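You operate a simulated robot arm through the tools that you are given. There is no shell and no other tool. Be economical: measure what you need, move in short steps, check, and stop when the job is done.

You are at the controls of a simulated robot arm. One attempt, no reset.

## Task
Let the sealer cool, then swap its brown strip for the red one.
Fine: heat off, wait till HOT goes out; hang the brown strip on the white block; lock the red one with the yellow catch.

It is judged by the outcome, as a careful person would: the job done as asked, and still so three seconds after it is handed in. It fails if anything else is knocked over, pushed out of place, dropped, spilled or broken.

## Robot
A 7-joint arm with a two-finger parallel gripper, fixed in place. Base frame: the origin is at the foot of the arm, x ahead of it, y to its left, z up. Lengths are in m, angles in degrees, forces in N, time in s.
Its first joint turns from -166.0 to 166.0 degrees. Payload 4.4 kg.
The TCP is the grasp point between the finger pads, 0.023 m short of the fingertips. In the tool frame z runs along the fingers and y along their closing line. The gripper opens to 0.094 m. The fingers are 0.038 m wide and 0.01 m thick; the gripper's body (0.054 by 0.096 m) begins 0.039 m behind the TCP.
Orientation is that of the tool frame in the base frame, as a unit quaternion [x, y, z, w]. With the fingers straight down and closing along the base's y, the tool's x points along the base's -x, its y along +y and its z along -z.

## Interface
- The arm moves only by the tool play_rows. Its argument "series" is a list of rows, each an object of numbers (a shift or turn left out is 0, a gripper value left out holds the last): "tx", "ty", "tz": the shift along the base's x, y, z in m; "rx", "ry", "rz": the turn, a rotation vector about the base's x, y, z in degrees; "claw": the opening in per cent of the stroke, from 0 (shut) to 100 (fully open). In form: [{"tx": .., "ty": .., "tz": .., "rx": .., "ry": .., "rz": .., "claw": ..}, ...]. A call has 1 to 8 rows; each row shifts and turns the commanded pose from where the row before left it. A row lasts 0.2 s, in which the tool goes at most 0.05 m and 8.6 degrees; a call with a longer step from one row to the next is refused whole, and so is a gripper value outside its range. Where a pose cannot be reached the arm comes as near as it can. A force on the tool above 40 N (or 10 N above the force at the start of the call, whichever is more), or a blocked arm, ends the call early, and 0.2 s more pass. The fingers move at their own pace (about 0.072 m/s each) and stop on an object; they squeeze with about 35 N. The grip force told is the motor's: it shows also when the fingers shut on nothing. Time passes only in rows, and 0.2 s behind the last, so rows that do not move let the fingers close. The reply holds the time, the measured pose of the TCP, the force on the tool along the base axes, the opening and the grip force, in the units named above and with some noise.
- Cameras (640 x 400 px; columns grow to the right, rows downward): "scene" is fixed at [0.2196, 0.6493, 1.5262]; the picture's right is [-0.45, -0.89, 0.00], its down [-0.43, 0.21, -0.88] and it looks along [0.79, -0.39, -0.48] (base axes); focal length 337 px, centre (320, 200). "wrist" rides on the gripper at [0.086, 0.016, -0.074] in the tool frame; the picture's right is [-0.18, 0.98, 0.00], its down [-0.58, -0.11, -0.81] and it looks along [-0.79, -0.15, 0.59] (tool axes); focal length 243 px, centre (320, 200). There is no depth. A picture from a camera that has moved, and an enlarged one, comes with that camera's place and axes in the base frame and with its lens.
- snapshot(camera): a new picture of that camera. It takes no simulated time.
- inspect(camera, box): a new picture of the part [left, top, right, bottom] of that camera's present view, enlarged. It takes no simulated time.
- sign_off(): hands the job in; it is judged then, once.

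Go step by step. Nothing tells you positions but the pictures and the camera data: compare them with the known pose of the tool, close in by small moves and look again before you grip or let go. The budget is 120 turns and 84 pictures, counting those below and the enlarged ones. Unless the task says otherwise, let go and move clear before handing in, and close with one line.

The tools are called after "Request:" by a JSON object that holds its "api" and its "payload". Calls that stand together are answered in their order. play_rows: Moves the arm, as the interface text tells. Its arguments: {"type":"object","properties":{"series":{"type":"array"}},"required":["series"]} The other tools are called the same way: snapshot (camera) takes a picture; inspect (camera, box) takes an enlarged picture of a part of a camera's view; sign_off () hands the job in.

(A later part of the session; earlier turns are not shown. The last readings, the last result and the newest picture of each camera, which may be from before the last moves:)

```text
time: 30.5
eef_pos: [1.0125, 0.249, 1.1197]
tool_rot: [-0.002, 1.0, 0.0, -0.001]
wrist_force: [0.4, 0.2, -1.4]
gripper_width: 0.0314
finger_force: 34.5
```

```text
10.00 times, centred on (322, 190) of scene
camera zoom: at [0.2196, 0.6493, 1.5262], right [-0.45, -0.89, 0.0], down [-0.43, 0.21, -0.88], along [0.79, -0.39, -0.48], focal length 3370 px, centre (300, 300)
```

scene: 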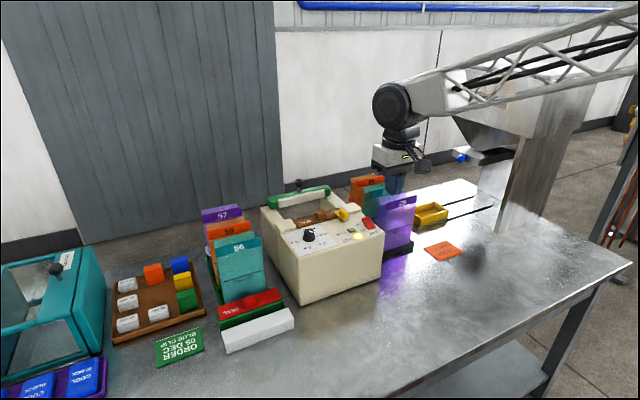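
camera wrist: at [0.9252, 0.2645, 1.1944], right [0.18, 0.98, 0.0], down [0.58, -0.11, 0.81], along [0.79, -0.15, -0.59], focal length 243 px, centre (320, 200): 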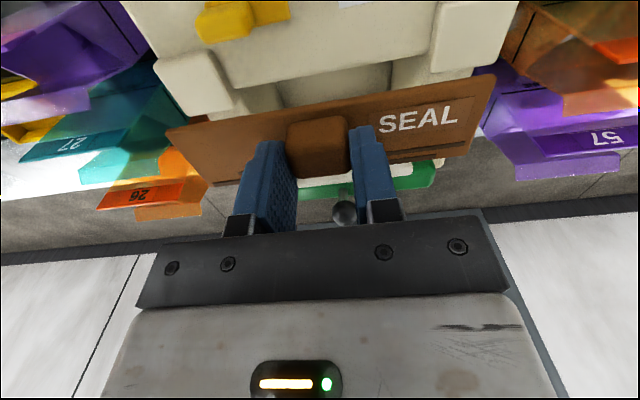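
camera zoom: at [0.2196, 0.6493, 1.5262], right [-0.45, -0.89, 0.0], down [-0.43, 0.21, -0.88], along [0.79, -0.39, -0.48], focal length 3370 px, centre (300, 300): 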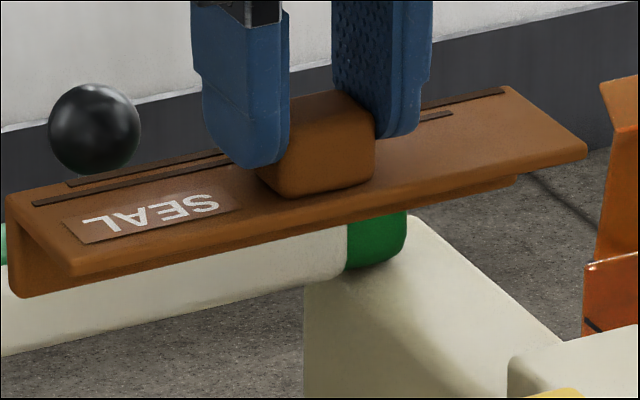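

Strip relative to the tool: front edge −0.016, rear edge +0.028 in x, top 0.037 below TCP, centred in y. I carry it over to the white block, staying high.

Request:
{"api": "play_rows", "payload": {"series": [{"tz": 0.03, "tx": -0.03}, {"tx": -0.045}, {"tx": -0.045}, {"tx": -0.045}, {"ty": 0.045}, {"ty": 0.045}, {"ty": 0.045}, {"ty": 0.045}]}}

Request:
{"api": "play_rows", "payload": {"series": [{"ty": 0.045}, {"ty": 0.046}, {"tz": -0.04}, {"tz": -0.04}, {"tz": -0.04}, {"tz": -0.04}, {"tz": -0.03}]}}

Request:
{"api": "inspect", "payload": {"camera": "scene", "box": [195, 260, 315, 360]}}

Request:
{"api": "snapshot", "payload": {"camera": "wrist"}}

```text
time: 32.3
eef_pos: [0.8478, 0.4303, 1.1513]
tool_rot: [-0.001, 1.0, 0.001, -0.001]
wrist_force: [-0.2, 0.0, -0.3]
gripper_width: 0.0307
finger_force: 35.3
```

```text
time: 33.9
eef_pos: [0.8481, 0.52, 0.9604]
tool_rot: [-0.001, 1.0, 0.001, 0.0]
wrist_force: [-0.3, -0.2, -0.4]
gripper_width: 0.0308
finger_force: 35.1
```

```text
4.00 times, centred on (255, 310) of scene
camera zoom: at [0.2196, 0.6493, 1.5262], right [-0.45, -0.89, 0.0], down [-0.43, 0.21, -0.88], along [0.79, -0.39, -0.48], focal length 1348 px, centre (580, -240)
```

zoom: 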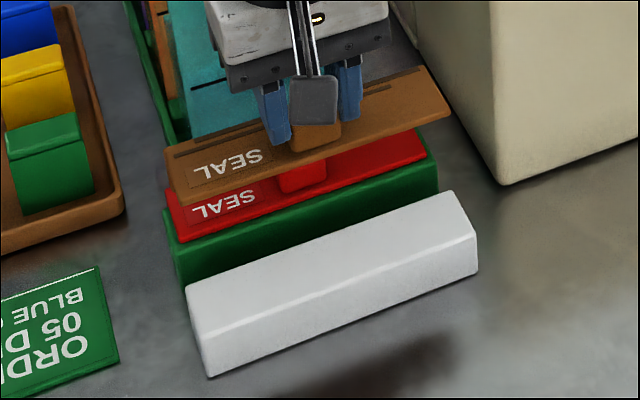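

```text
38 pictures are left
camera wrist: at [0.7607, 0.5348, 1.0355], right [0.18, 0.98, 0.0], down [0.58, -0.11, 0.81], along [0.79, -0.14, -0.59], focal length 243 px, centre (320, 200)
```

wrist: 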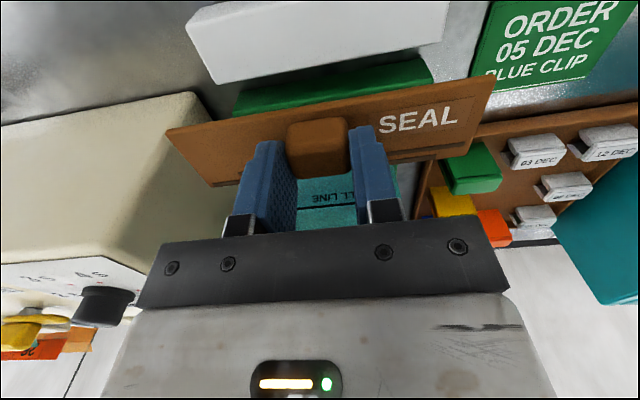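

I check the flange thickness and the gap closely before lowering.

Request:
{"api": "inspect", "payload": {"camera": "scene", "box": [230, 292, 262, 312]}}

Request:
{"api": "inspect", "payload": {"camera": "wrist", "box": [220, 20, 460, 170]}}

```text
16.00 times, centred on (246, 302) of scene
camera zoom: at [0.2196, 0.6493, 1.5262], right [-0.45, -0.89, 0.0], down [-0.43, 0.21, -0.88], along [0.79, -0.39, -0.48], focal length 5392 px, centre (1504, -1432)
```

zoom: 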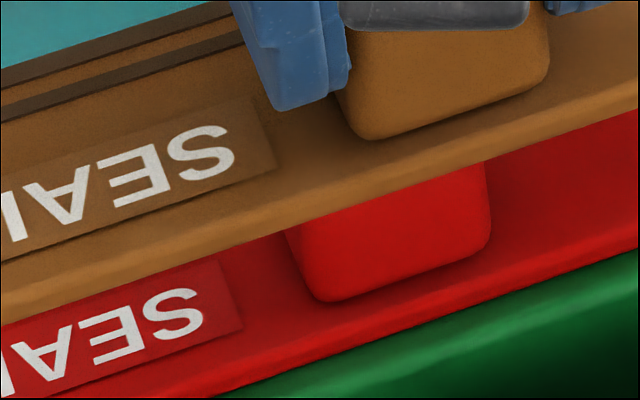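

```text
2.67 times, centred on (340, 95) of wrist
camera zoom: at [0.7607, 0.5348, 1.0355], right [0.18, 0.98, 0.0], down [0.58, -0.11, 0.81], along [0.79, -0.14, -0.59], focal length 647 px, centre (267, 480)
```

zoom: 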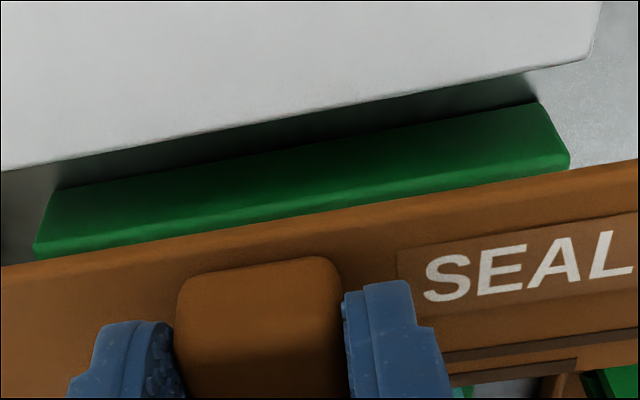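

The gap runs x≈0.859–0.883, wide enough. I shift 3 mm back and lower to just above.

Request:
{"api": "play_rows", "payload": {"series": [{"tx": 0.003, "tz": -0.02}, {"tz": -0.02}, {"tz": -0.012}]}}

Request:
{"api": "inspect", "payload": {"camera": "scene", "box": [200, 280, 304, 345]}}

Request:
{"api": "inspect", "payload": {"camera": "wrist", "box": [160, 20, 500, 220]}}

```text
time: 34.7
eef_pos: [0.851, 0.5186, 0.9078]
tool_rot: [-0.001, 1.0, 0.0, 0.0]
wrist_force: [0.1, -0.1, -1.0]
gripper_width: 0.031
finger_force: 35.2
```

```text
6.15 times, centred on (252, 312) of scene
camera zoom: at [0.2196, 0.6493, 1.5262], right [-0.45, -0.89, 0.0], down [-0.43, 0.21, -0.88], along [0.79, -0.39, -0.48], focal length 2074 px, centre (738, -492)
```

zoom: 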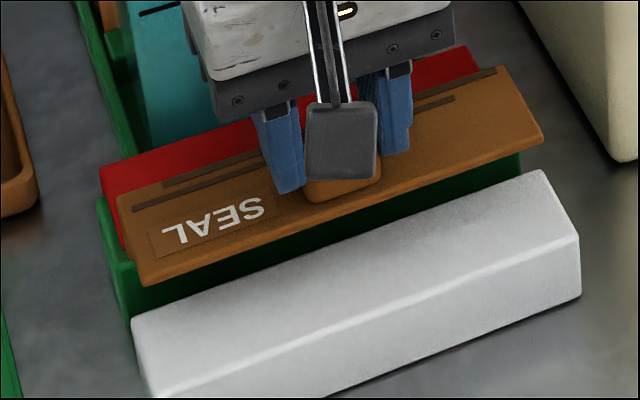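

```text
1.88 times, centred on (330, 120) of wrist
camera zoom: at [0.7635, 0.5344, 0.9829], right [0.18, 0.98, 0.0], down [0.58, -0.11, 0.81], along [0.79, -0.15, -0.59], focal length 457 px, centre (301, 351)
```

zoom: 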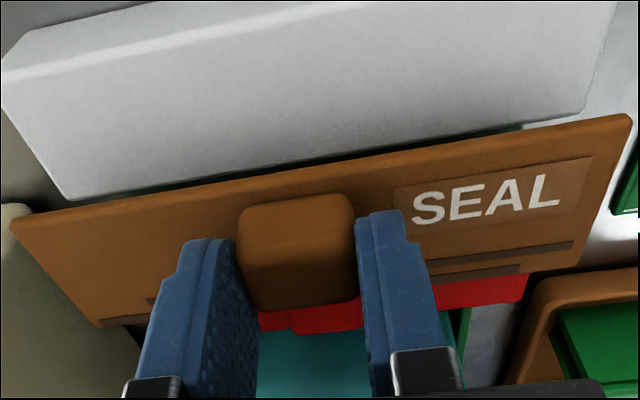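

Everything lines up; I lower slowly until it seats.

Request:
{"api": "play_rows", "payload": {"series": [{"tz": -0.008}, {"tz": -0.008}, {"tz": -0.008}, {"tz": -0.006}, {"tz": -0.004}]}}

Request:
{"api": "inspect", "payload": {"camera": "scene", "box": [200, 285, 304, 350]}}

```text
time: 35.2
eef_pos: [0.852, 0.5198, 0.9037]
tool_rot: [-0.001, 1.0, 0.002, 0.001]
wrist_force: [-0.3, -0.3, 5.0]
gripper_width: 0.0309
finger_force: 34.9
stopped in row 2: the force on the tool passed its limit (the readings are from after the stop); the commanded pose is now the measured one
```

```text
6.15 times, centred on (252, 318) of scene
camera zoom: at [0.2196, 0.6493, 1.5262], right [-0.45, -0.89, 0.0], down [-0.43, 0.21, -0.88], along [0.79, -0.39, -0.48], focal length 2074 px, centre (738, -523)
```

zoom: 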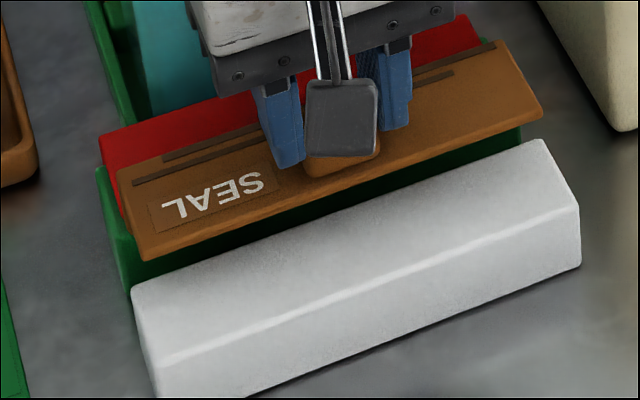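

It stopped early (flange bottom about z 0.836), touching something, probably the front edge of the green/red set. I look closely at the strip's ends.

Request:
{"api": "inspect", "payload": {"camera": "scene", "box": [208, 305, 248, 337]}}

Request:
{"api": "inspect", "payload": {"camera": "scene", "box": [264, 285, 304, 317]}}

```text
12.50 times, centred on (228, 321) of scene
camera zoom: at [0.2196, 0.6493, 1.5262], right [-0.45, -0.89, 0.0], down [-0.43, 0.21, -0.88], along [0.79, -0.39, -0.48], focal length 4213 px, centre (1470, -1312)
```

zoom: 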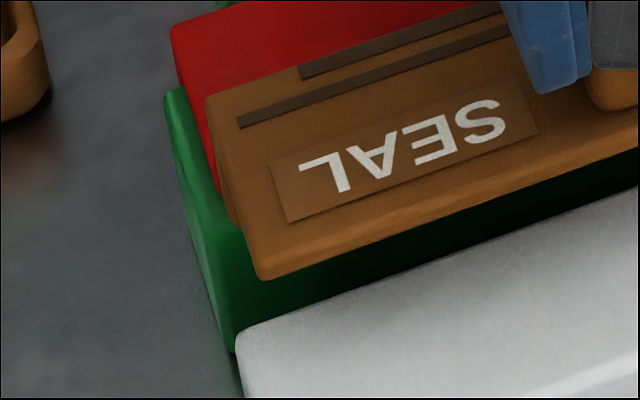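

```text
12.50 times, centred on (284, 301) of scene
camera zoom: at [0.2196, 0.6493, 1.5262], right [-0.45, -0.89, 0.0], down [-0.43, 0.21, -0.88], along [0.79, -0.39, -0.48], focal length 4213 px, centre (770, -1062)
```

zoom: 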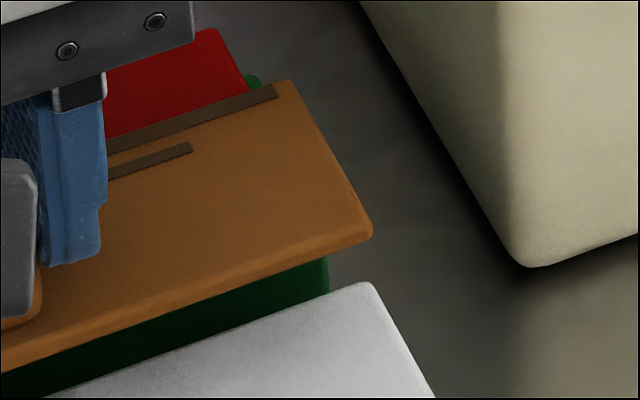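

The flange is landing on the green holder's front edge. I lift slightly, shift 7 mm toward the robot and lower again.

Request:
{"api": "play_rows", "payload": {"series": [{"tz": 0.006}, {"tx": -0.007}, {"tz": -0.006}, {"tz": -0.006}, {"tz": -0.005}, {"tz": -0.005}, {"tz": -0.005}]}}

Request:
{"api": "inspect", "payload": {"camera": "scene", "box": [208, 305, 248, 337]}}

```text
time: 36.8
eef_pos: [0.8444, 0.5199, 0.8829]
tool_rot: [-0.002, 1.0, 0.0, 0.001]
wrist_force: [-0.7, -0.3, -0.6]
gripper_width: 0.0309
finger_force: 35.3
```

```text
12.50 times, centred on (228, 321) of scene
camera zoom: at [0.2196, 0.6493, 1.5262], right [-0.45, -0.89, 0.0], down [-0.43, 0.21, -0.88], along [0.79, -0.39, -0.48], focal length 4213 px, centre (1470, -1312)
```

zoom: 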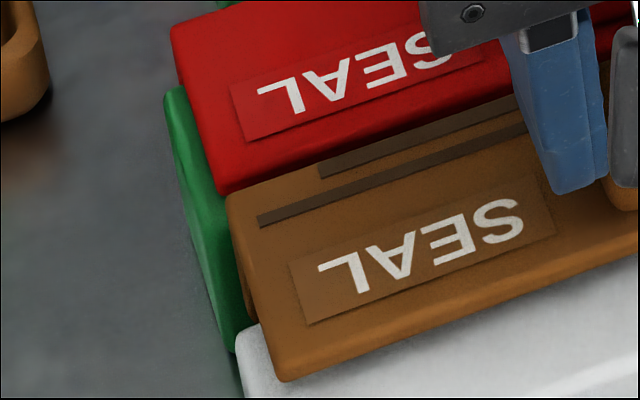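

It slid into the gap. I continue down until it seats.

Request:
{"api": "play_rows", "payload": {"series": [{"tz": -0.005}, {"tz": -0.004}, {"tz": -0.003}, {"tz": -0.003}, {"tz": -0.002}, {"tz": -0.002}]}}

Request:
{"api": "inspect", "payload": {"camera": "scene", "box": [200, 285, 304, 350]}}

```text
time: 37.5
eef_pos: [0.8441, 0.5198, 0.8766]
tool_rot: [-0.002, 1.0, 0.002, 0.003]
wrist_force: [-6.4, -2.0, 4.7]
gripper_width: 0.031
finger_force: 34.3
stopped in row 3: the force on the tool passed its limit (the readings are from after the stop); the commanded pose is now the measured one
```

```text
6.15 times, centred on (252, 318) of scene
camera zoom: at [0.2196, 0.6493, 1.5262], right [-0.45, -0.89, 0.0], down [-0.43, 0.21, -0.88], along [0.79, -0.39, -0.48], focal length 2074 px, centre (738, -523)
```

zoom: 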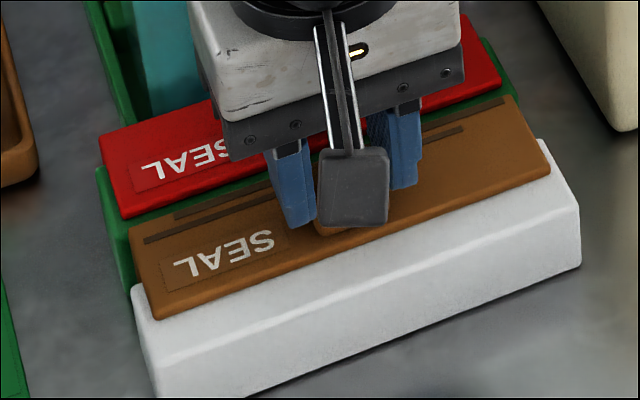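

It met firm contact; I check that the plate lies flat on the white block.

Request:
{"api": "inspect", "payload": {"camera": "scene", "box": [264, 290, 304, 322]}}

Request:
{"api": "inspect", "payload": {"camera": "wrist", "box": [150, 20, 510, 220]}}

```text
12.50 times, centred on (284, 306) of scene
camera zoom: at [0.2196, 0.6493, 1.5262], right [-0.45, -0.89, 0.0], down [-0.43, 0.21, -0.88], along [0.79, -0.39, -0.48], focal length 4213 px, centre (770, -1125)
```

zoom: 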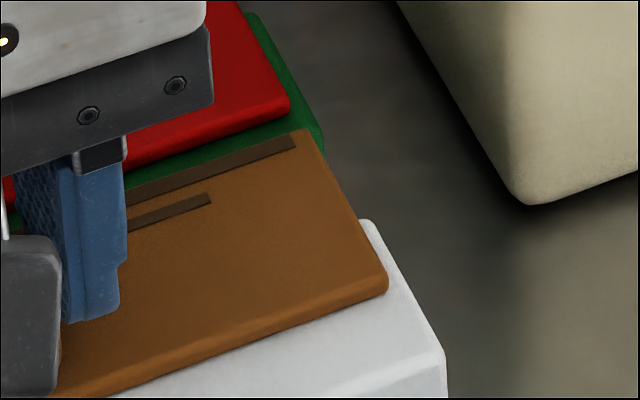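

```text
1.78 times, centred on (330, 120) of wrist
camera zoom: at [0.7573, 0.5347, 0.9518], right [0.18, 0.98, 0.0], down [0.58, -0.11, 0.81], along [0.8, -0.14, -0.59], focal length 431 px, centre (302, 342)
```

zoom: 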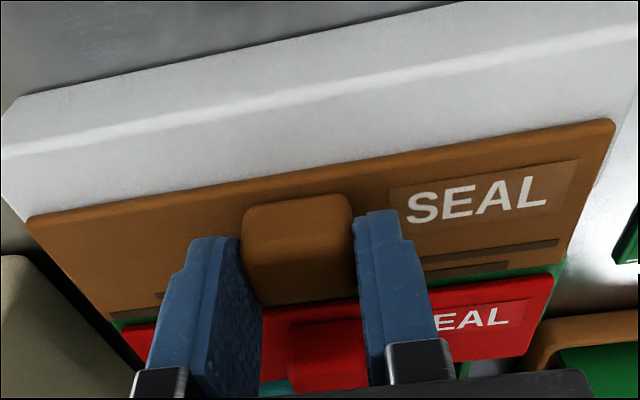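

It lies flat on the block with the flange behind. I release and lift away.

Request:
{"api": "play_rows", "payload": {"series": [{"claw": 60}, {}, {"tz": 0.01}, {"tz": 0.03}, {"tz": 0.04}]}}

Request:
{"api": "inspect", "payload": {"camera": "scene", "box": [200, 275, 304, 350]}}

Request:
{"api": "inspect", "payload": {"camera": "wrist", "box": [150, 0, 510, 220]}}

```text
time: 38.7
eef_pos: [0.8429, 0.5181, 0.955]
tool_rot: [-0.003, 1.0, 0.002, 0.001]
wrist_force: [0.1, -0.6, 0.1]
gripper_width: 0.0562
finger_force: 0.0
```

```text
5.33 times, centred on (252, 312) of scene
camera zoom: at [0.2196, 0.6493, 1.5262], right [-0.45, -0.89, 0.0], down [-0.43, 0.21, -0.88], along [0.79, -0.39, -0.48], focal length 1798 px, centre (683, -400)
```

zoom: 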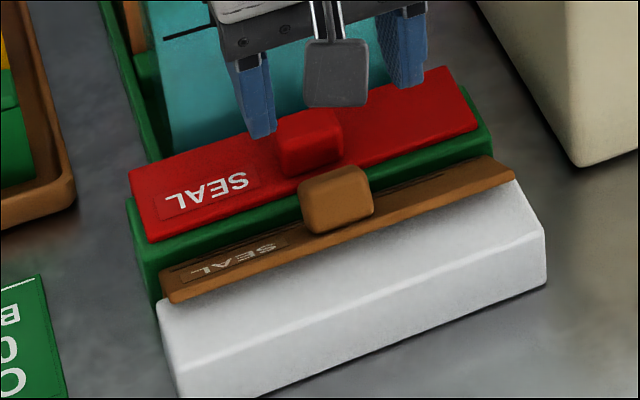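

```text
1.78 times, centred on (330, 110) of wrist
camera zoom: at [0.7555, 0.5333, 1.0296], right [0.18, 0.98, 0.0], down [0.58, -0.11, 0.81], along [0.79, -0.14, -0.59], focal length 431 px, centre (302, 360)
```

zoom: 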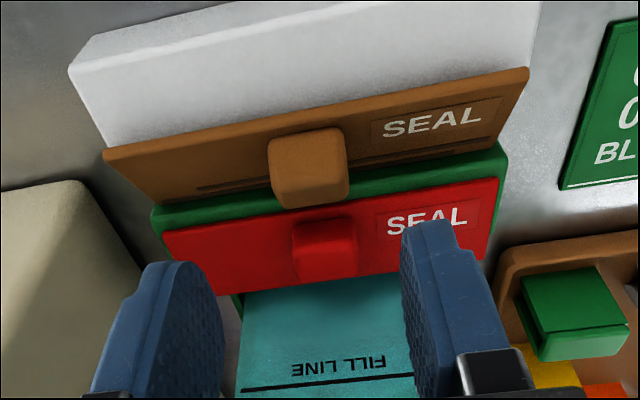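

The strip tipped backward because the flange was not snug against the block, so its weight lay behind the edge. It is still hooked between the blocks; I will regrip its tab (now near (0.857, 0.519, 0.849)), level it and hang it snugly.

Request:
{"api": "play_rows", "payload": {"series": [{"tx": 0.014, "ty": 0.001, "tz": -0.02}, {"tz": -0.03}, {"tz": -0.02}, {"tz": -0.008}]}}

Request:
{"api": "inspect", "payload": {"camera": "scene", "box": [208, 275, 296, 330]}}

Request:
{"api": "inspect", "payload": {"camera": "wrist", "box": [150, 0, 510, 220]}}

```text
time: 39.7
eef_pos: [0.8582, 0.52, 0.8765]
tool_rot: [-0.001, 1.0, 0.001, 0.002]
wrist_force: [0.4, 0.3, -0.2]
gripper_width: 0.0562
finger_force: 0.1
```

```text
7.27 times, centred on (252, 302) of scene
camera zoom: at [0.2196, 0.6493, 1.5262], right [-0.45, -0.89, 0.0], down [-0.43, 0.21, -0.88], along [0.79, -0.39, -0.48], focal length 2451 px, centre (814, -546)
```

zoom: 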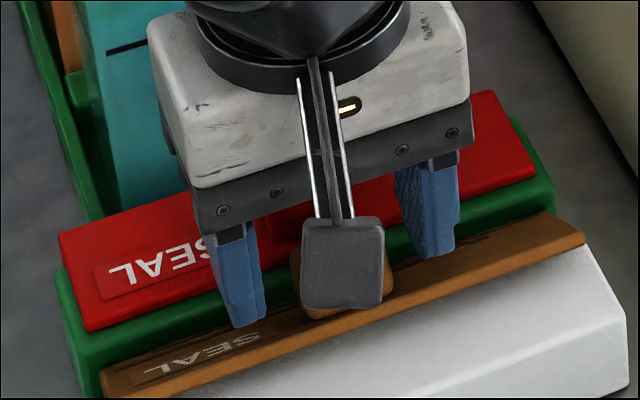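

```text
1.78 times, centred on (330, 110) of wrist
camera zoom: at [0.7707, 0.5358, 0.9524], right [0.18, 0.98, 0.0], down [0.58, -0.11, 0.81], along [0.8, -0.14, -0.59], focal length 431 px, centre (302, 360)
```

zoom: 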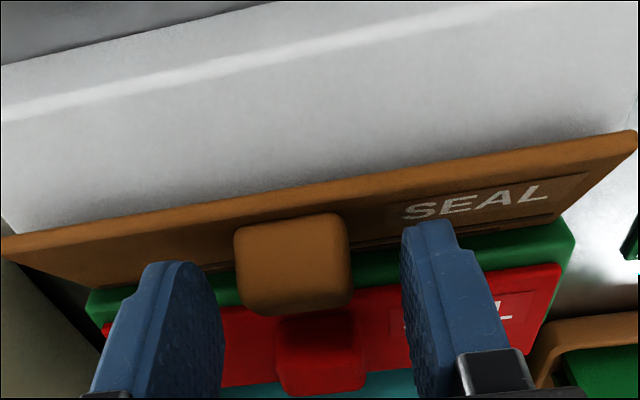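

Fingers straddle the tab. I lower a little more and grip.

Request:
{"api": "play_rows", "payload": {"series": [{"tz": -0.005}, {"claw": 0}, {}, {}, {}]}}

Request:
{"api": "play_rows", "payload": {"series": [{"tz": 0.015}, {"tz": 0.02}, {"tz": 0.025}, {"tz": 0.02}]}}

Request:
{"api": "inspect", "payload": {"camera": "scene", "box": [200, 245, 304, 335]}}

Request:
{"api": "inspect", "payload": {"camera": "wrist", "box": [150, 0, 510, 220]}}

```text
time: 40.9
eef_pos: [0.8599, 0.5205, 0.8744]
tool_rot: [-0.002, 1.0, 0.002, 0.004]
wrist_force: [21.4, -15.7, 25.9]
gripper_width: 0.0311
finger_force: 34.7
```

```text
time: 41.9
eef_pos: [0.8564, 0.5209, 0.9542]
tool_rot: [-0.001, 1.0, 0.002, 0.002]
wrist_force: [-0.8, 0.1, -0.9]
gripper_width: 0.0309
finger_force: 34.8
```

```text
4.44 times, centred on (252, 290) of scene
camera zoom: at [0.2196, 0.6493, 1.5262], right [-0.45, -0.89, 0.0], down [-0.43, 0.21, -0.88], along [0.79, -0.39, -0.48], focal length 1498 px, centre (622, -200)
```

zoom: 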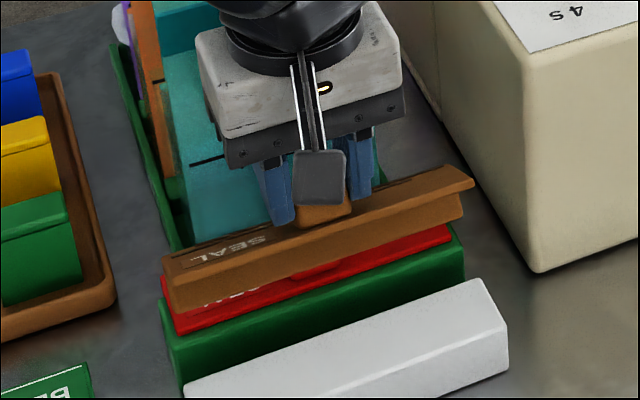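

```text
1.78 times, centred on (330, 110) of wrist
camera zoom: at [0.7692, 0.5361, 1.0295], right [0.18, 0.98, 0.0], down [0.58, -0.11, 0.81], along [0.8, -0.14, -0.59], focal length 431 px, centre (302, 360)
```

zoom: 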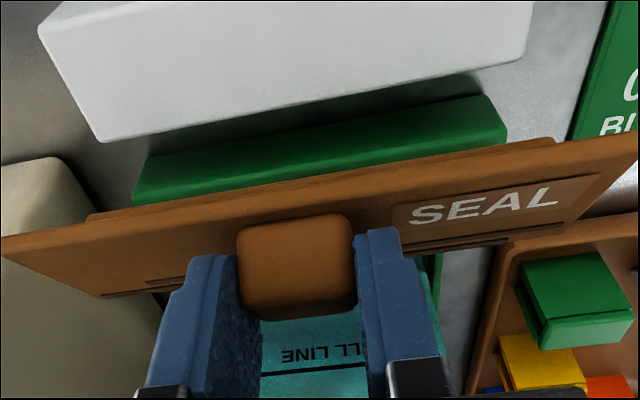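

Regripped and lifted; the strip sits about 23° nose-up. I level it by pitching the tool.

Request:
{"api": "play_rows", "payload": {"series": [{"tz": 0.02, "ry": -7.7}, {"ry": -7.7}, {"ry": -7.6}, {}]}}

Request:
{"api": "inspect", "payload": {"camera": "scene", "box": [200, 240, 304, 330]}}

Request:
{"api": "snapshot", "payload": {"camera": "wrist"}}

```text
time: 42.9
eef_pos: [0.857, 0.5216, 0.9751]
tool_rot: [-0.002, 0.979, 0.003, 0.202]
wrist_force: [0.7, 0.7, -0.9]
gripper_width: 0.0314
finger_force: 35.3
```

```text
4.44 times, centred on (252, 285) of scene
camera zoom: at [0.2196, 0.6493, 1.5262], right [-0.45, -0.89, 0.0], down [-0.43, 0.21, -0.88], along [0.79, -0.39, -0.48], focal length 1498 px, centre (622, -178)
```

zoom: 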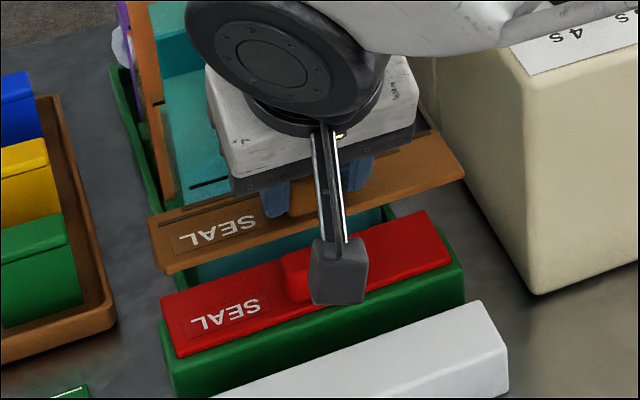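

```text
19 pictures are left
camera wrist: at [0.7487, 0.5361, 1.009], right [0.16, 0.98, 0.08], down [0.22, -0.11, 0.97], along [0.96, -0.14, -0.23], focal length 243 px, centre (320, 200)
```

wrist: 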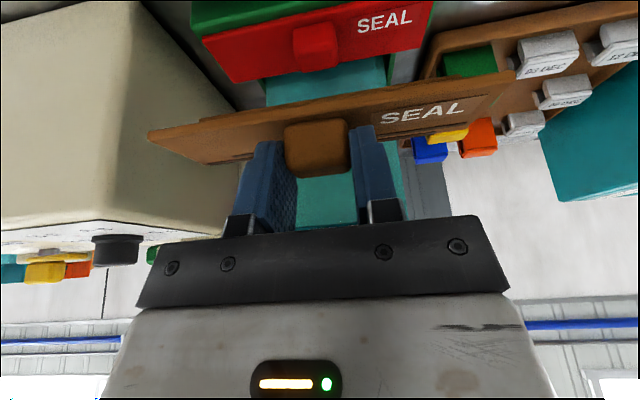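

The strip is level again (front −0.011, rear +0.031 from TCP). I move to the line that entered the gap before and lower.

Request:
{"api": "play_rows", "payload": {"series": [{"tx": -0.018, "ty": -0.001}, {"tz": -0.035}, {"tz": -0.025}, {"tz": -0.01}, {"tz": -0.008}, {"tz": -0.008}, {"tz": -0.005}]}}

Request:
{"api": "inspect", "payload": {"camera": "scene", "box": [200, 285, 304, 350]}}

```text
time: 44.5
eef_pos: [0.84, 0.5202, 0.8832]
tool_rot: [-0.003, 0.979, 0.002, 0.202]
wrist_force: [-0.5, -0.2, -0.8]
gripper_width: 0.0314
finger_force: 34.6
```

```text
6.15 times, centred on (252, 318) of scene
camera zoom: at [0.2196, 0.6493, 1.5262], right [-0.45, -0.89, 0.0], down [-0.43, 0.21, -0.88], along [0.79, -0.39, -0.48], focal length 2074 px, centre (738, -523)
```

zoom: 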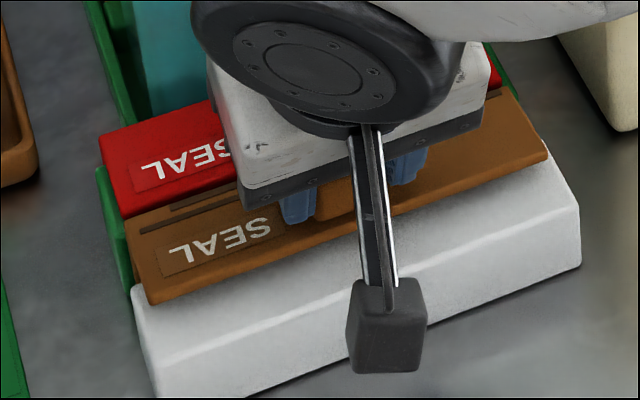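

Now I lower nearly to the seat, then edge toward the robot in tiny steps to feel the flange touch.

Request:
{"api": "play_rows", "payload": {"series": [{"tz": -0.003}, {"tz": -0.003}, {"tx": -0.002}, {"tx": -0.001}]}}

Request:
{"api": "play_rows", "payload": {"series": [{"tx": -0.001}, {"tx": -0.001}]}}

```text
time: 45.5
eef_pos: [0.8375, 0.5205, 0.8759]
tool_rot: [-0.002, 0.98, 0.002, 0.201]
wrist_force: [0.8, 0.4, -1.5]
gripper_width: 0.0314
finger_force: 35.1
```

```text
time: 46.1
eef_pos: [0.835, 0.5203, 0.8757]
tool_rot: [-0.002, 0.98, 0.002, 0.201]
wrist_force: [0.3, -1.0, -1.8]
gripper_width: 0.0314
finger_force: 35.1
```

No contact yet; I continue in millimetre steps.

Request:
{"api": "play_rows", "payload": {"series": [{"tx": -0.001}, {"tx": -0.001}]}}

Request:
{"api": "play_rows", "payload": {"series": [{"tx": -0.001}, {"tx": -0.001}]}}

Request:
{"api": "play_rows", "payload": {"series": [{"tx": -0.001}, {"tx": -0.001}]}}

```text
time: 46.7
eef_pos: [0.8331, 0.5198, 0.8754]
tool_rot: [-0.003, 0.98, 0.002, 0.2]
wrist_force: [0.4, 0.0, -0.3]
gripper_width: 0.0313
finger_force: 35.0
```

```text
time: 47.3
eef_pos: [0.8313, 0.5192, 0.8774]
tool_rot: [-0.002, 0.979, 0.002, 0.202]
wrist_force: [0.7, -0.5, -1.0]
gripper_width: 0.0314
finger_force: 35.5
```

```text
time: 47.9
eef_pos: [0.8291, 0.5192, 0.8762]
tool_rot: [-0.002, 0.979, 0.002, 0.203]
wrist_force: [0.3, -0.2, -0.7]
gripper_width: 0.0314
finger_force: 35.4
```

Request:
{"api": "play_rows", "payload": {"series": [{"tx": -0.001}, {"tx": -0.001}]}}

Request:
{"api": "inspect", "payload": {"camera": "scene", "box": [200, 285, 304, 350]}}

```text
time: 48.5
eef_pos: [0.8287, 0.5197, 0.8776]
tool_rot: [-0.003, 0.98, 0.003, 0.201]
wrist_force: [8.0, 1.1, -3.3]
gripper_width: 0.0313
finger_force: 35.3
```

```text
6.15 times, centred on (252, 318) of scene
camera zoom: at [0.2196, 0.6493, 1.5262], right [-0.45, -0.89, 0.0], down [-0.43, 0.21, -0.88], along [0.79, -0.39, -0.48], focal length 2074 px, centre (738, -523)
```

zoom: 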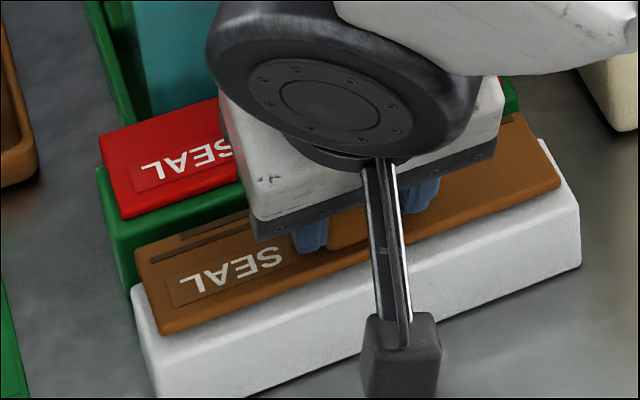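

The flange now touches the block's rear (8 N), and the block has not moved. I ease off a hair and lower onto the top.

Request:
{"api": "play_rows", "payload": {"series": [{"tx": 0.0015}, {"tz": -0.002}, {"tz": -0.002}]}}

Request:
{"api": "play_rows", "payload": {"series": [{"tz": -0.001}, {"tz": -0.001}]}}

Request:
{"api": "play_rows", "payload": {"series": [{"tz": -0.001}, {"tz": -0.001}]}}

```text
time: 49.3
eef_pos: [0.8294, 0.5202, 0.8754]
tool_rot: [-0.002, 0.979, 0.002, 0.203]
wrist_force: [-10.4, -7.3, 22.8]
gripper_width: 0.0312
finger_force: 35.6
```

```text
time: 49.9
eef_pos: [0.8291, 0.5214, 0.8756]
tool_rot: [-0.002, 0.979, 0.003, 0.203]
wrist_force: [0.1, 1.5, 2.7]
gripper_width: 0.0314
finger_force: 34.8
stopped in row 2: the force on the tool passed its limit (the readings are from after the stop); the commanded pose is now the measured one
```

```text
time: 50.5
eef_pos: [0.8304, 0.5208, 0.8748]
tool_rot: [-0.002, 0.979, 0.003, 0.204]
wrist_force: [-12.3, -3.4, 25.9]
gripper_width: 0.0312
finger_force: 35.1
```

Seated firmly. I release and withdraw along the finger axis.

Request:
{"api": "play_rows", "payload": {"series": [{"tz": 0.001}, {"claw": 60}, {}, {"tz": 0.015, "tx": -0.006}, {"tz": 0.03, "tx": -0.012}, {"tz": 0.04}]}}

Request:
{"api": "inspect", "payload": {"camera": "scene", "box": [200, 275, 304, 350]}}

```text
time: 51.9
eef_pos: [0.8123, 0.5179, 0.9576]
tool_rot: [-0.002, 0.979, 0.002, 0.203]
wrist_force: [0.0, 0.3, -0.8]
gripper_width: 0.0563
finger_force: 0.0
```

```text
5.33 times, centred on (252, 312) of scene
camera zoom: at [0.2196, 0.6493, 1.5262], right [-0.45, -0.89, 0.0], down [-0.43, 0.21, -0.88], along [0.79, -0.39, -0.48], focal length 1798 px, centre (683, -400)
```

zoom: 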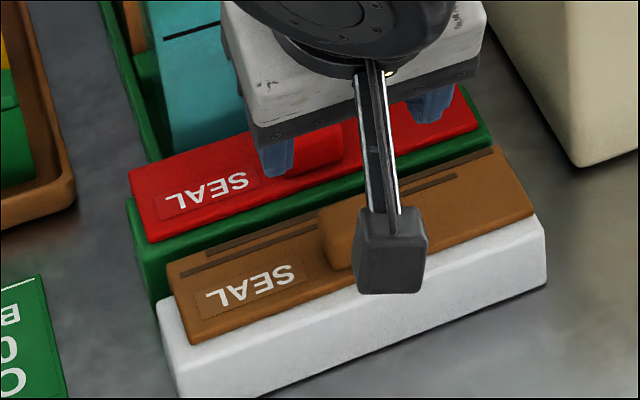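

The brown strip hangs flat on the white block. Next the red strip: I straighten the tool and move above its tab (about (0.908, 0.520)).

Request:
{"api": "play_rows", "payload": {"series": [{"ry": 7.7, "tx": 0.03, "tz": 0.01}, {"ry": 7.7, "tx": 0.03}, {"ry": 8.0, "tx": 0.03, "ty": 0.002}, {"tx": 0.005, "tz": -0.02}, {"tz": -0.02}]}}

Request:
{"api": "inspect", "payload": {"camera": "wrist", "box": [200, 40, 440, 190]}}

Request:
{"api": "inspect", "payload": {"camera": "scene", "box": [208, 270, 296, 330]}}

```text
time: 53.0
eef_pos: [0.907, 0.522, 0.929]
tool_rot: [-0.001, 1.0, 0.003, 0.001]
wrist_force: [0.2, 0.2, 0.4]
gripper_width: 0.0565
finger_force: 0.1
```

```text
2.67 times, centred on (320, 115) of wrist
camera zoom: at [0.8196, 0.5364, 1.0043], right [0.18, 0.98, 0.01], down [0.58, -0.11, 0.81], along [0.79, -0.14, -0.59], focal length 647 px, centre (320, 427)
```

zoom: 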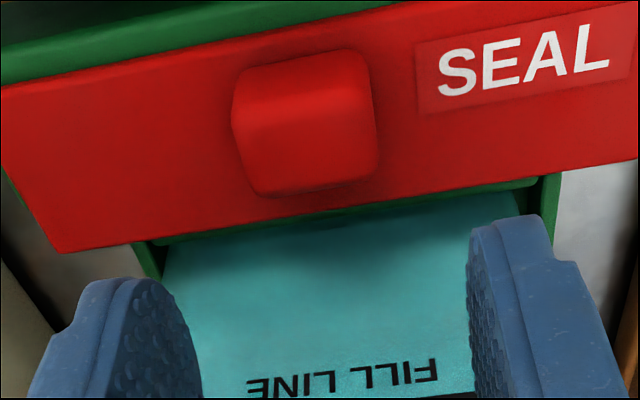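

```text
6.67 times, centred on (252, 300) of scene
camera zoom: at [0.2196, 0.6493, 1.5262], right [-0.45, -0.89, 0.0], down [-0.43, 0.21, -0.88], along [0.79, -0.39, -0.48], focal length 2247 px, centre (773, -467)
```

zoom: 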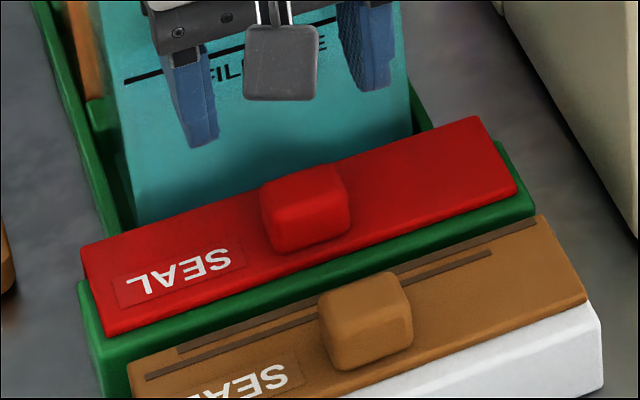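

The red tab centre comes out at (0.904, 0.519, 0.846). I lower around it and grip.

Request:
{"api": "play_rows", "payload": {"series": [{"tx": -0.002, "ty": -0.002, "tz": -0.02}, {"tz": -0.02}, {"tz": -0.012}, {"tz": -0.006}, {"tz": -0.003}]}}

Request:
{"api": "inspect", "payload": {"camera": "scene", "box": [208, 270, 296, 330]}}

```text
time: 54.2
eef_pos: [0.9054, 0.5209, 0.8672]
tool_rot: [-0.001, 1.0, 0.003, 0.0]
wrist_force: [0.0, 0.4, 0.7]
gripper_width: 0.0563
finger_force: 0.1
```

```text
6.67 times, centred on (252, 300) of scene
camera zoom: at [0.2196, 0.6493, 1.5262], right [-0.45, -0.89, 0.0], down [-0.43, 0.21, -0.88], along [0.79, -0.39, -0.48], focal length 2247 px, centre (773, -467)
```

zoom: 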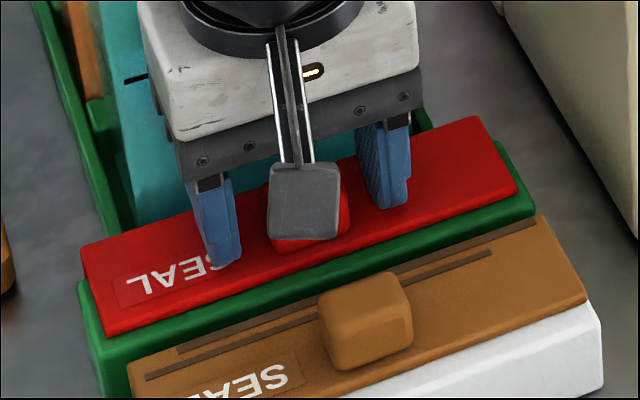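

Good position. I close and lift straight up.

Request:
{"api": "play_rows", "payload": {"series": [{"claw": 0}, {}, {}, {}]}}

Request:
{"api": "play_rows", "payload": {"series": [{"tz": 0.006}, {"tz": 0.01}, {"tz": 0.02}, {"tz": 0.03}, {"tz": 0.04}, {"tz": 0.04}, {"tz": 0.04}, {"tz": 0.04}]}}

Request:
{"api": "inspect", "payload": {"camera": "scene", "box": [180, 170, 340, 350]}}

```text
time: 55.2
eef_pos: [0.9048, 0.5214, 0.8671]
tool_rot: [-0.001, 1.0, 0.003, 0.001]
wrist_force: [-0.2, 0.4, 0.8]
gripper_width: 0.0314
finger_force: 35.2
```

```text
time: 57.0
eef_pos: [0.904, 0.5224, 1.0934]
tool_rot: [-0.001, 1.0, 0.003, 0.0]
wrist_force: [0.9, -0.4, -2.2]
gripper_width: 0.0312
finger_force: 35.1
```

```text
2.22 times, centred on (260, 260) of scene
camera zoom: at [0.2196, 0.6493, 1.5262], right [-0.45, -0.89, 0.0], down [-0.43, 0.21, -0.88], along [0.79, -0.39, -0.48], focal length 749 px, centre (453, 67)
```

zoom: 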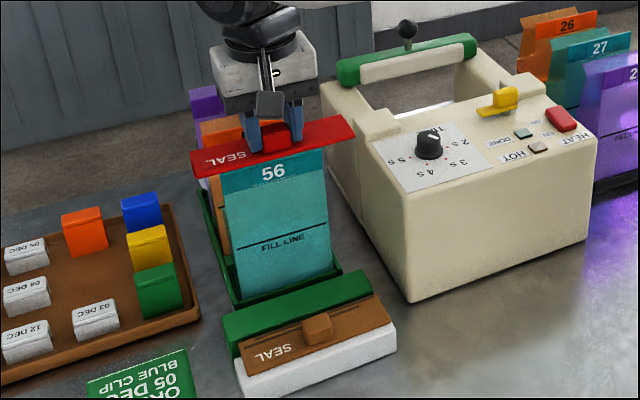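

Red strip is up, level, and everything else stands as before. I carry it high to exactly the pose where the brown strip was photographed, so I can compare.

Request:
{"api": "play_rows", "payload": {"series": [{"tz": 0.045}, {"ty": -0.046}, {"ty": -0.046}, {"ty": -0.046}, {"ty": -0.046}, {"ty": -0.046}, {"ty": -0.043}]}}

Request:
{"api": "play_rows", "payload": {"series": [{"tx": 0.04}, {"tx": 0.04}, {"tx": 0.028}, {"tz": -0.019}, {}]}}

Request:
{"api": "inspect", "payload": {"camera": "scene", "box": [290, 170, 354, 210]}}

```text
time: 58.6
eef_pos: [0.9063, 0.2484, 1.1401]
tool_rot: [-0.002, 1.0, 0.003, 0.001]
wrist_force: [-0.4, -0.9, -1.3]
gripper_width: 0.0313
finger_force: 35.3
```

```text
time: 59.9
eef_pos: [1.0126, 0.2469, 1.1204]
tool_rot: [-0.001, 1.0, 0.003, 0.001]
wrist_force: [0.1, 1.2, -1.4]
gripper_width: 0.0314
finger_force: 35.0
```

```text
10.00 times, centred on (322, 190) of scene
camera zoom: at [0.2196, 0.6493, 1.5262], right [-0.45, -0.89, 0.0], down [-0.43, 0.21, -0.88], along [0.79, -0.39, -0.48], focal length 3370 px, centre (300, 300)
```

zoom: 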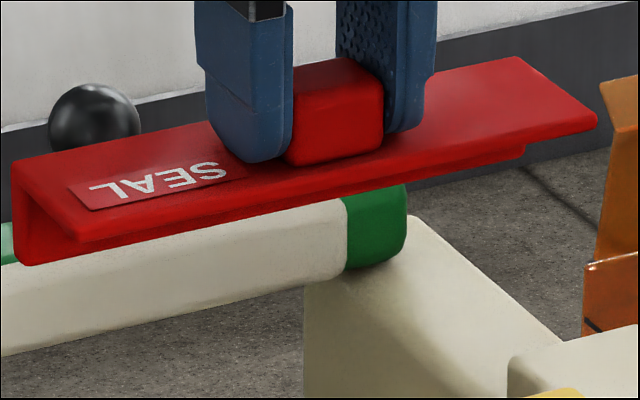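

The red strip sits 10 mm higher in the grip and about 1 mm forward; so it should seat at TCP ≈ (1.0135, 0.2485, 1.006). I lower it.

Request:
{"api": "play_rows", "payload": {"series": [{"tx": 0.001, "ty": 0.0015, "tz": -0.03}, {"tz": -0.03}, {"tz": -0.015}, {"tz": -0.008}, {"tz": -0.006}, {"tz": -0.006}, {"tz": -0.006}]}}

Request:
{"api": "inspect", "payload": {"camera": "scene", "box": [285, 185, 365, 235]}}

```text
time: 61.3
eef_pos: [1.0145, 0.2499, 1.0324]
tool_rot: [-0.001, 1.0, 0.005, 0.005]
wrist_force: [-0.2, -0.2, 3.6]
gripper_width: 0.0313
finger_force: 35.0
stopped in row 7: the force on the tool passed its limit (the readings are from after the stop); the commanded pose is now the measured one
```

```text
8.00 times, centred on (325, 210) of scene
camera zoom: at [0.2196, 0.6493, 1.5262], right [-0.45, -0.89, 0.0], down [-0.43, 0.21, -0.88], along [0.79, -0.39, -0.48], focal length 2696 px, centre (280, 120)
```

zoom: 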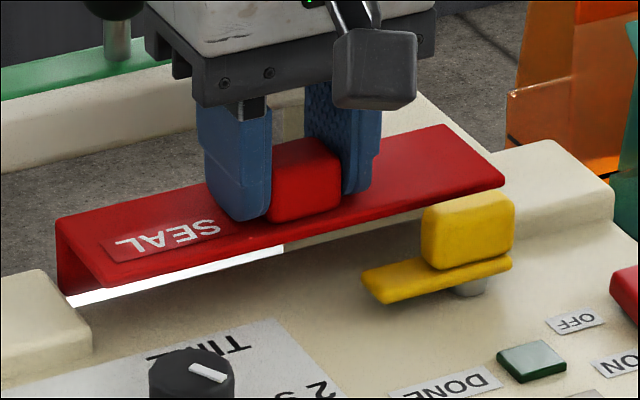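

The flange is landing on the deck's rear edge, so it needs to go a little farther back. I lift 4 mm, shift 4 mm and lower again.

Request:
{"api": "play_rows", "payload": {"series": [{"tz": 0.005, "ty": -0.001}, {"tx": 0.004}, {"tz": -0.005}, {"tz": -0.005}, {"tz": -0.005}, {"tz": -0.005}, {"tz": -0.004}]}}

```text
time: 62.9
eef_pos: [1.0161, 0.2475, 1.0111]
tool_rot: [-0.001, 1.0, 0.004, 0.003]
wrist_force: [0.0, -0.1, -0.2]
gripper_width: 0.0312
finger_force: 35.3
```

It passed the edge. I lower the last millimetres.

Request:
{"api": "play_rows", "payload": {"series": [{"tz": -0.003}, {"tz": -0.002}, {"tz": -0.001}]}}

Request:
{"api": "inspect", "payload": {"camera": "scene", "box": [285, 185, 365, 235]}}

```text
time: 63.7
eef_pos: [1.0189, 0.247, 1.0054]
tool_rot: [-0.002, 1.0, 0.004, 0.003]
wrist_force: [0.1, 5.3, 4.5]
gripper_width: 0.0315
finger_force: 35.4
```

```text
8.00 times, centred on (325, 210) of scene
camera zoom: at [0.2196, 0.6493, 1.5262], right [-0.45, -0.89, 0.0], down [-0.43, 0.21, -0.88], along [0.79, -0.39, -0.48], focal length 2696 px, centre (280, 120)
```

zoom: 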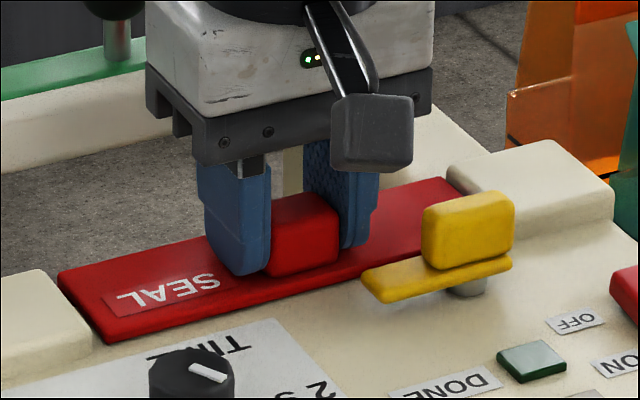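

Nearly seated. I nudge +y 1 mm and back toward the robot until the flange is snug.

Request:
{"api": "play_rows", "payload": {"series": [{"tz": 0.001, "ty": 0.001}, {"tx": -0.001}, {"tx": -0.001}]}}

Request:
{"api": "play_rows", "payload": {"series": [{"tx": -0.001}, {"tx": -0.001}]}}

```text
time: 64.5
eef_pos: [1.0167, 0.2497, 1.0071]
tool_rot: [-0.001, 1.0, 0.005, 0.004]
wrist_force: [0.4, 0.1, -0.3]
gripper_width: 0.0314
finger_force: 35.2
```

```text
time: 65.1
eef_pos: [1.0137, 0.2484, 1.0066]
tool_rot: [-0.001, 1.0, 0.004, 0.005]
wrist_force: [11.1, -2.0, -1.2]
gripper_width: 0.0314
finger_force: 35.5
```

Snug contact at x≈1.0137 (11 N). I ease off slightly and press down to seat.

Request:
{"api": "play_rows", "payload": {"series": [{"tx": 0.001}, {"tz": -0.001}, {"tz": -0.001}]}}

Request:
{"api": "play_rows", "payload": {"series": [{"tz": -0.001}, {"tz": -0.001}]}}

```text
time: 65.9
eef_pos: [1.0149, 0.2484, 1.0065]
tool_rot: [-0.002, 1.0, 0.004, 0.004]
wrist_force: [0.8, 2.8, 3.7]
gripper_width: 0.0312
finger_force: 34.8
```

```text
time: 66.5
eef_pos: [1.015, 0.2483, 1.0047]
tool_rot: [-0.001, 1.0, 0.004, 0.005]
wrist_force: [-4.0, 3.1, 20.9]
gripper_width: 0.0316
finger_force: 35.4
```

Seated with 21 N. I release and lift off.

Request:
{"api": "play_rows", "payload": {"series": [{"tz": 0.001}, {"claw": 60}, {}, {"tz": 0.02}, {"tz": 0.03}, {"tz": 0.04}]}}

Request:
{"api": "inspect", "payload": {"camera": "scene", "box": [285, 190, 365, 240]}}

```text
time: 67.9
eef_pos: [1.0157, 0.2487, 1.0943]
tool_rot: [-0.002, 1.0, 0.003, 0.003]
wrist_force: [-0.4, -0.7, -0.6]
gripper_width: 0.0563
finger_force: 0.0
```

```text
8.00 times, centred on (325, 215) of scene
camera zoom: at [0.2196, 0.6493, 1.5262], right [-0.45, -0.89, 0.0], down [-0.43, 0.21, -0.88], along [0.79, -0.39, -0.48], focal length 2696 px, centre (280, 80)
```

zoom: 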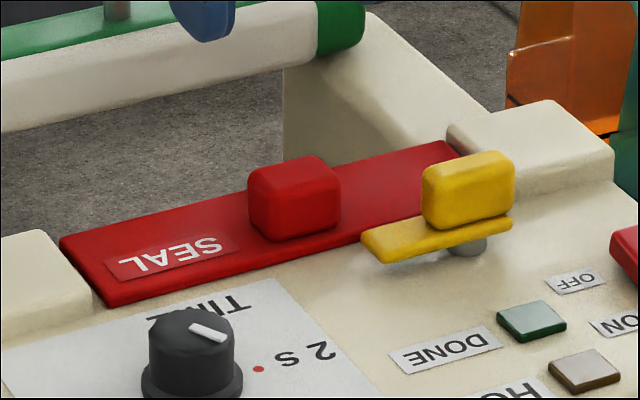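

The red strip lies flat and seated. Now I turn the tool 87° and return to the catch's grip pose to lock it.

Request:
{"api": "play_rows", "payload": {"series": [{"rz": 8, "tx": -0.0106, "ty": -0.0145, "claw": 45}, {"rz": 8, "tx": -0.0106, "ty": -0.0145}, {"rz": 8, "tx": -0.0106, "ty": -0.0145}, {"rz": 8, "tx": -0.0106, "ty": -0.0145}, {"rz": 8}, {"rz": 8}, {"rz": 8}, {"rz": 8}]}}

Request:
{"api": "play_rows", "payload": {"series": [{"rz": 8}, {"rz": 8}, {"rz": 7}, {"tz": -0.02}, {"tz": -0.01}, {}]}}

Request:
{"api": "inspect", "payload": {"camera": "scene", "box": [305, 180, 385, 230]}}

```text
time: 69.7
eef_pos: [0.9725, 0.1905, 1.0948]
tool_rot: [-0.531, 0.847, 0.005, 0.001]
wrist_force: [0.4, -0.2, -0.2]
gripper_width: 0.0424
finger_force: 0.1
```

```text
time: 71.1
eef_pos: [0.9729, 0.1895, 1.0632]
tool_rot: [-0.689, 0.725, 0.005, 0.0]
wrist_force: [-0.6, -0.5, -0.9]
gripper_width: 0.0422
finger_force: 0.1
```

```text
8.00 times, centred on (345, 205) of scene
camera zoom: at [0.2196, 0.6493, 1.5262], right [-0.45, -0.89, 0.0], down [-0.43, 0.21, -0.88], along [0.79, -0.39, -0.48], focal length 2696 px, centre (120, 160)
```

zoom: 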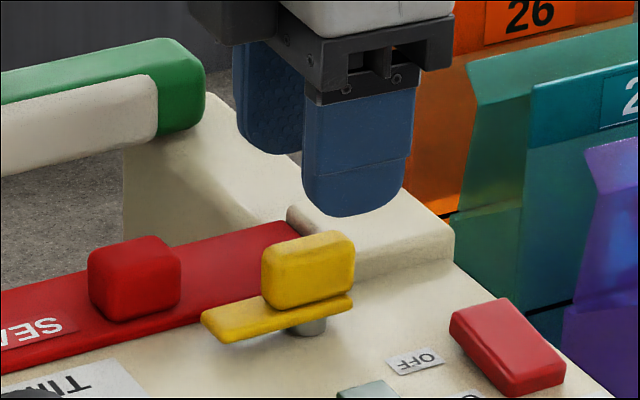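

Aligned. I narrow the fingers, lower round the block and grip it.

Request:
{"api": "play_rows", "payload": {"series": [{"claw": 34, "ty": 0.001}, {"tz": -0.02}, {"tz": -0.015}, {"tz": -0.008}, {"tz": -0.004}, {"claw": 0}, {}, {}]}}

Request:
{"api": "inspect", "payload": {"camera": "scene", "box": [305, 185, 385, 235]}}

```text
time: 72.6
eef_pos: [0.9748, 0.1923, 1.0161]
tool_rot: [-0.689, 0.725, 0.004, 0.002]
wrist_force: [18.6, 0.0, -4.0]
gripper_width: 0.0161
finger_force: 35.7
stopped in row 7: the force on the tool passed its limit (the readings are from after the stop); the commanded pose is now the measured one
```

```text
8.00 times, centred on (345, 210) of scene
camera zoom: at [0.2196, 0.6493, 1.5262], right [-0.45, -0.89, 0.0], down [-0.43, 0.21, -0.88], along [0.79, -0.39, -0.48], focal length 2696 px, centre (120, 120)
```

zoom: 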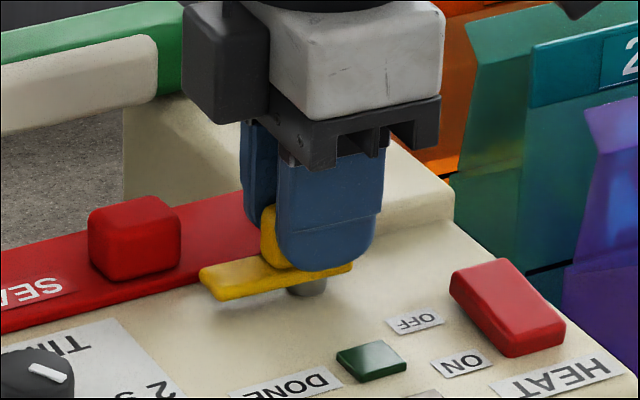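

Gripped. I turn the catch back clockwise over the red strip.

Request:
{"api": "play_rows", "payload": {"series": [{"rz": -6}, {"rz": -8}, {"rz": -8}, {"rz": -8}, {"rz": -8}, {"rz": -8}]}}

Request:
{"api": "play_rows", "payload": {"series": [{"rz": -8}, {"rz": -8}, {"rz": -8}, {"rz": -8}, {"rz": -5}]}}

Request:
{"api": "inspect", "payload": {"camera": "scene", "box": [305, 185, 385, 235]}}

```text
time: 74.0
eef_pos: [0.9739, 0.1913, 1.0166]
tool_rot: [-0.351, 0.936, 0.003, 0.002]
wrist_force: [22.0, -5.1, -10.4]
gripper_width: 0.016
finger_force: 44.9
```

```text
time: 75.2
eef_pos: [0.9735, 0.1924, 1.0168]
tool_rot: [-0.035, 0.999, 0.002, 0.004]
wrist_force: [23.2, -7.6, -8.7]
gripper_width: 0.016
finger_force: 44.3
```

```text
8.00 times, centred on (345, 210) of scene
camera zoom: at [0.2196, 0.6493, 1.5262], right [-0.45, -0.89, 0.0], down [-0.43, 0.21, -0.88], along [0.79, -0.39, -0.48], focal length 2696 px, centre (120, 120)
```

zoom: 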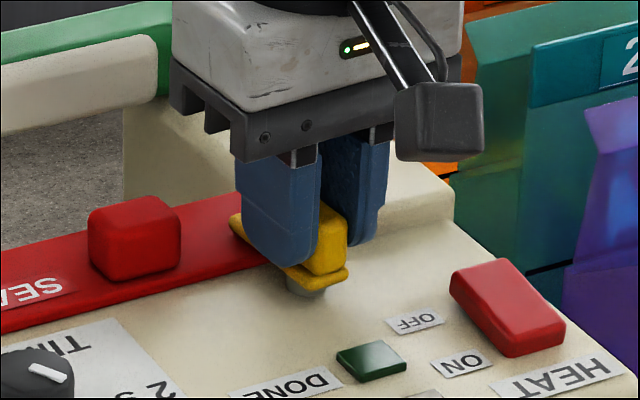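

The catch is about 4° short of its original heading; I finish the turn, release and lift.

Request:
{"api": "play_rows", "payload": {"series": [{"rz": -3}, {"rz": -2}]}}

Request:
{"api": "play_rows", "payload": {"series": [{"claw": 34}, {}, {"tz": 0.01}, {"tz": 0.03}, {"tz": 0.04}, {"tz": 0.04}, {"tx": -0.04}, {"tx": -0.04}]}}

Request:
{"api": "inspect", "payload": {"camera": "scene", "box": [295, 190, 375, 240]}}

```text
time: 75.8
eef_pos: [0.9736, 0.1907, 1.0167]
tool_rot: [0.007, 1.0, 0.003, 0.005]
wrist_force: [24.6, -0.9, -12.6]
gripper_width: 0.0163
finger_force: 44.7
```

```text
time: 77.6
eef_pos: [0.8925, 0.1936, 1.1367]
tool_rot: [0.008, 1.0, 0.003, 0.003]
wrist_force: [-0.7, -0.3, -0.3]
gripper_width: 0.0321
finger_force: 0.0
```

```text
8.00 times, centred on (335, 215) of scene
camera zoom: at [0.2196, 0.6493, 1.5262], right [-0.45, -0.89, 0.0], down [-0.43, 0.21, -0.88], along [0.79, -0.39, -0.48], focal length 2696 px, centre (200, 80)
```

zoom: 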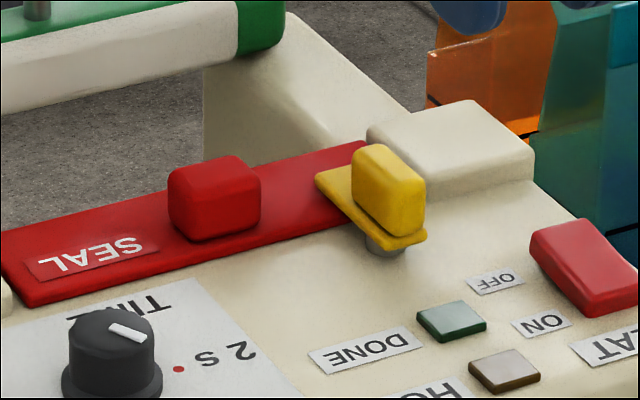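

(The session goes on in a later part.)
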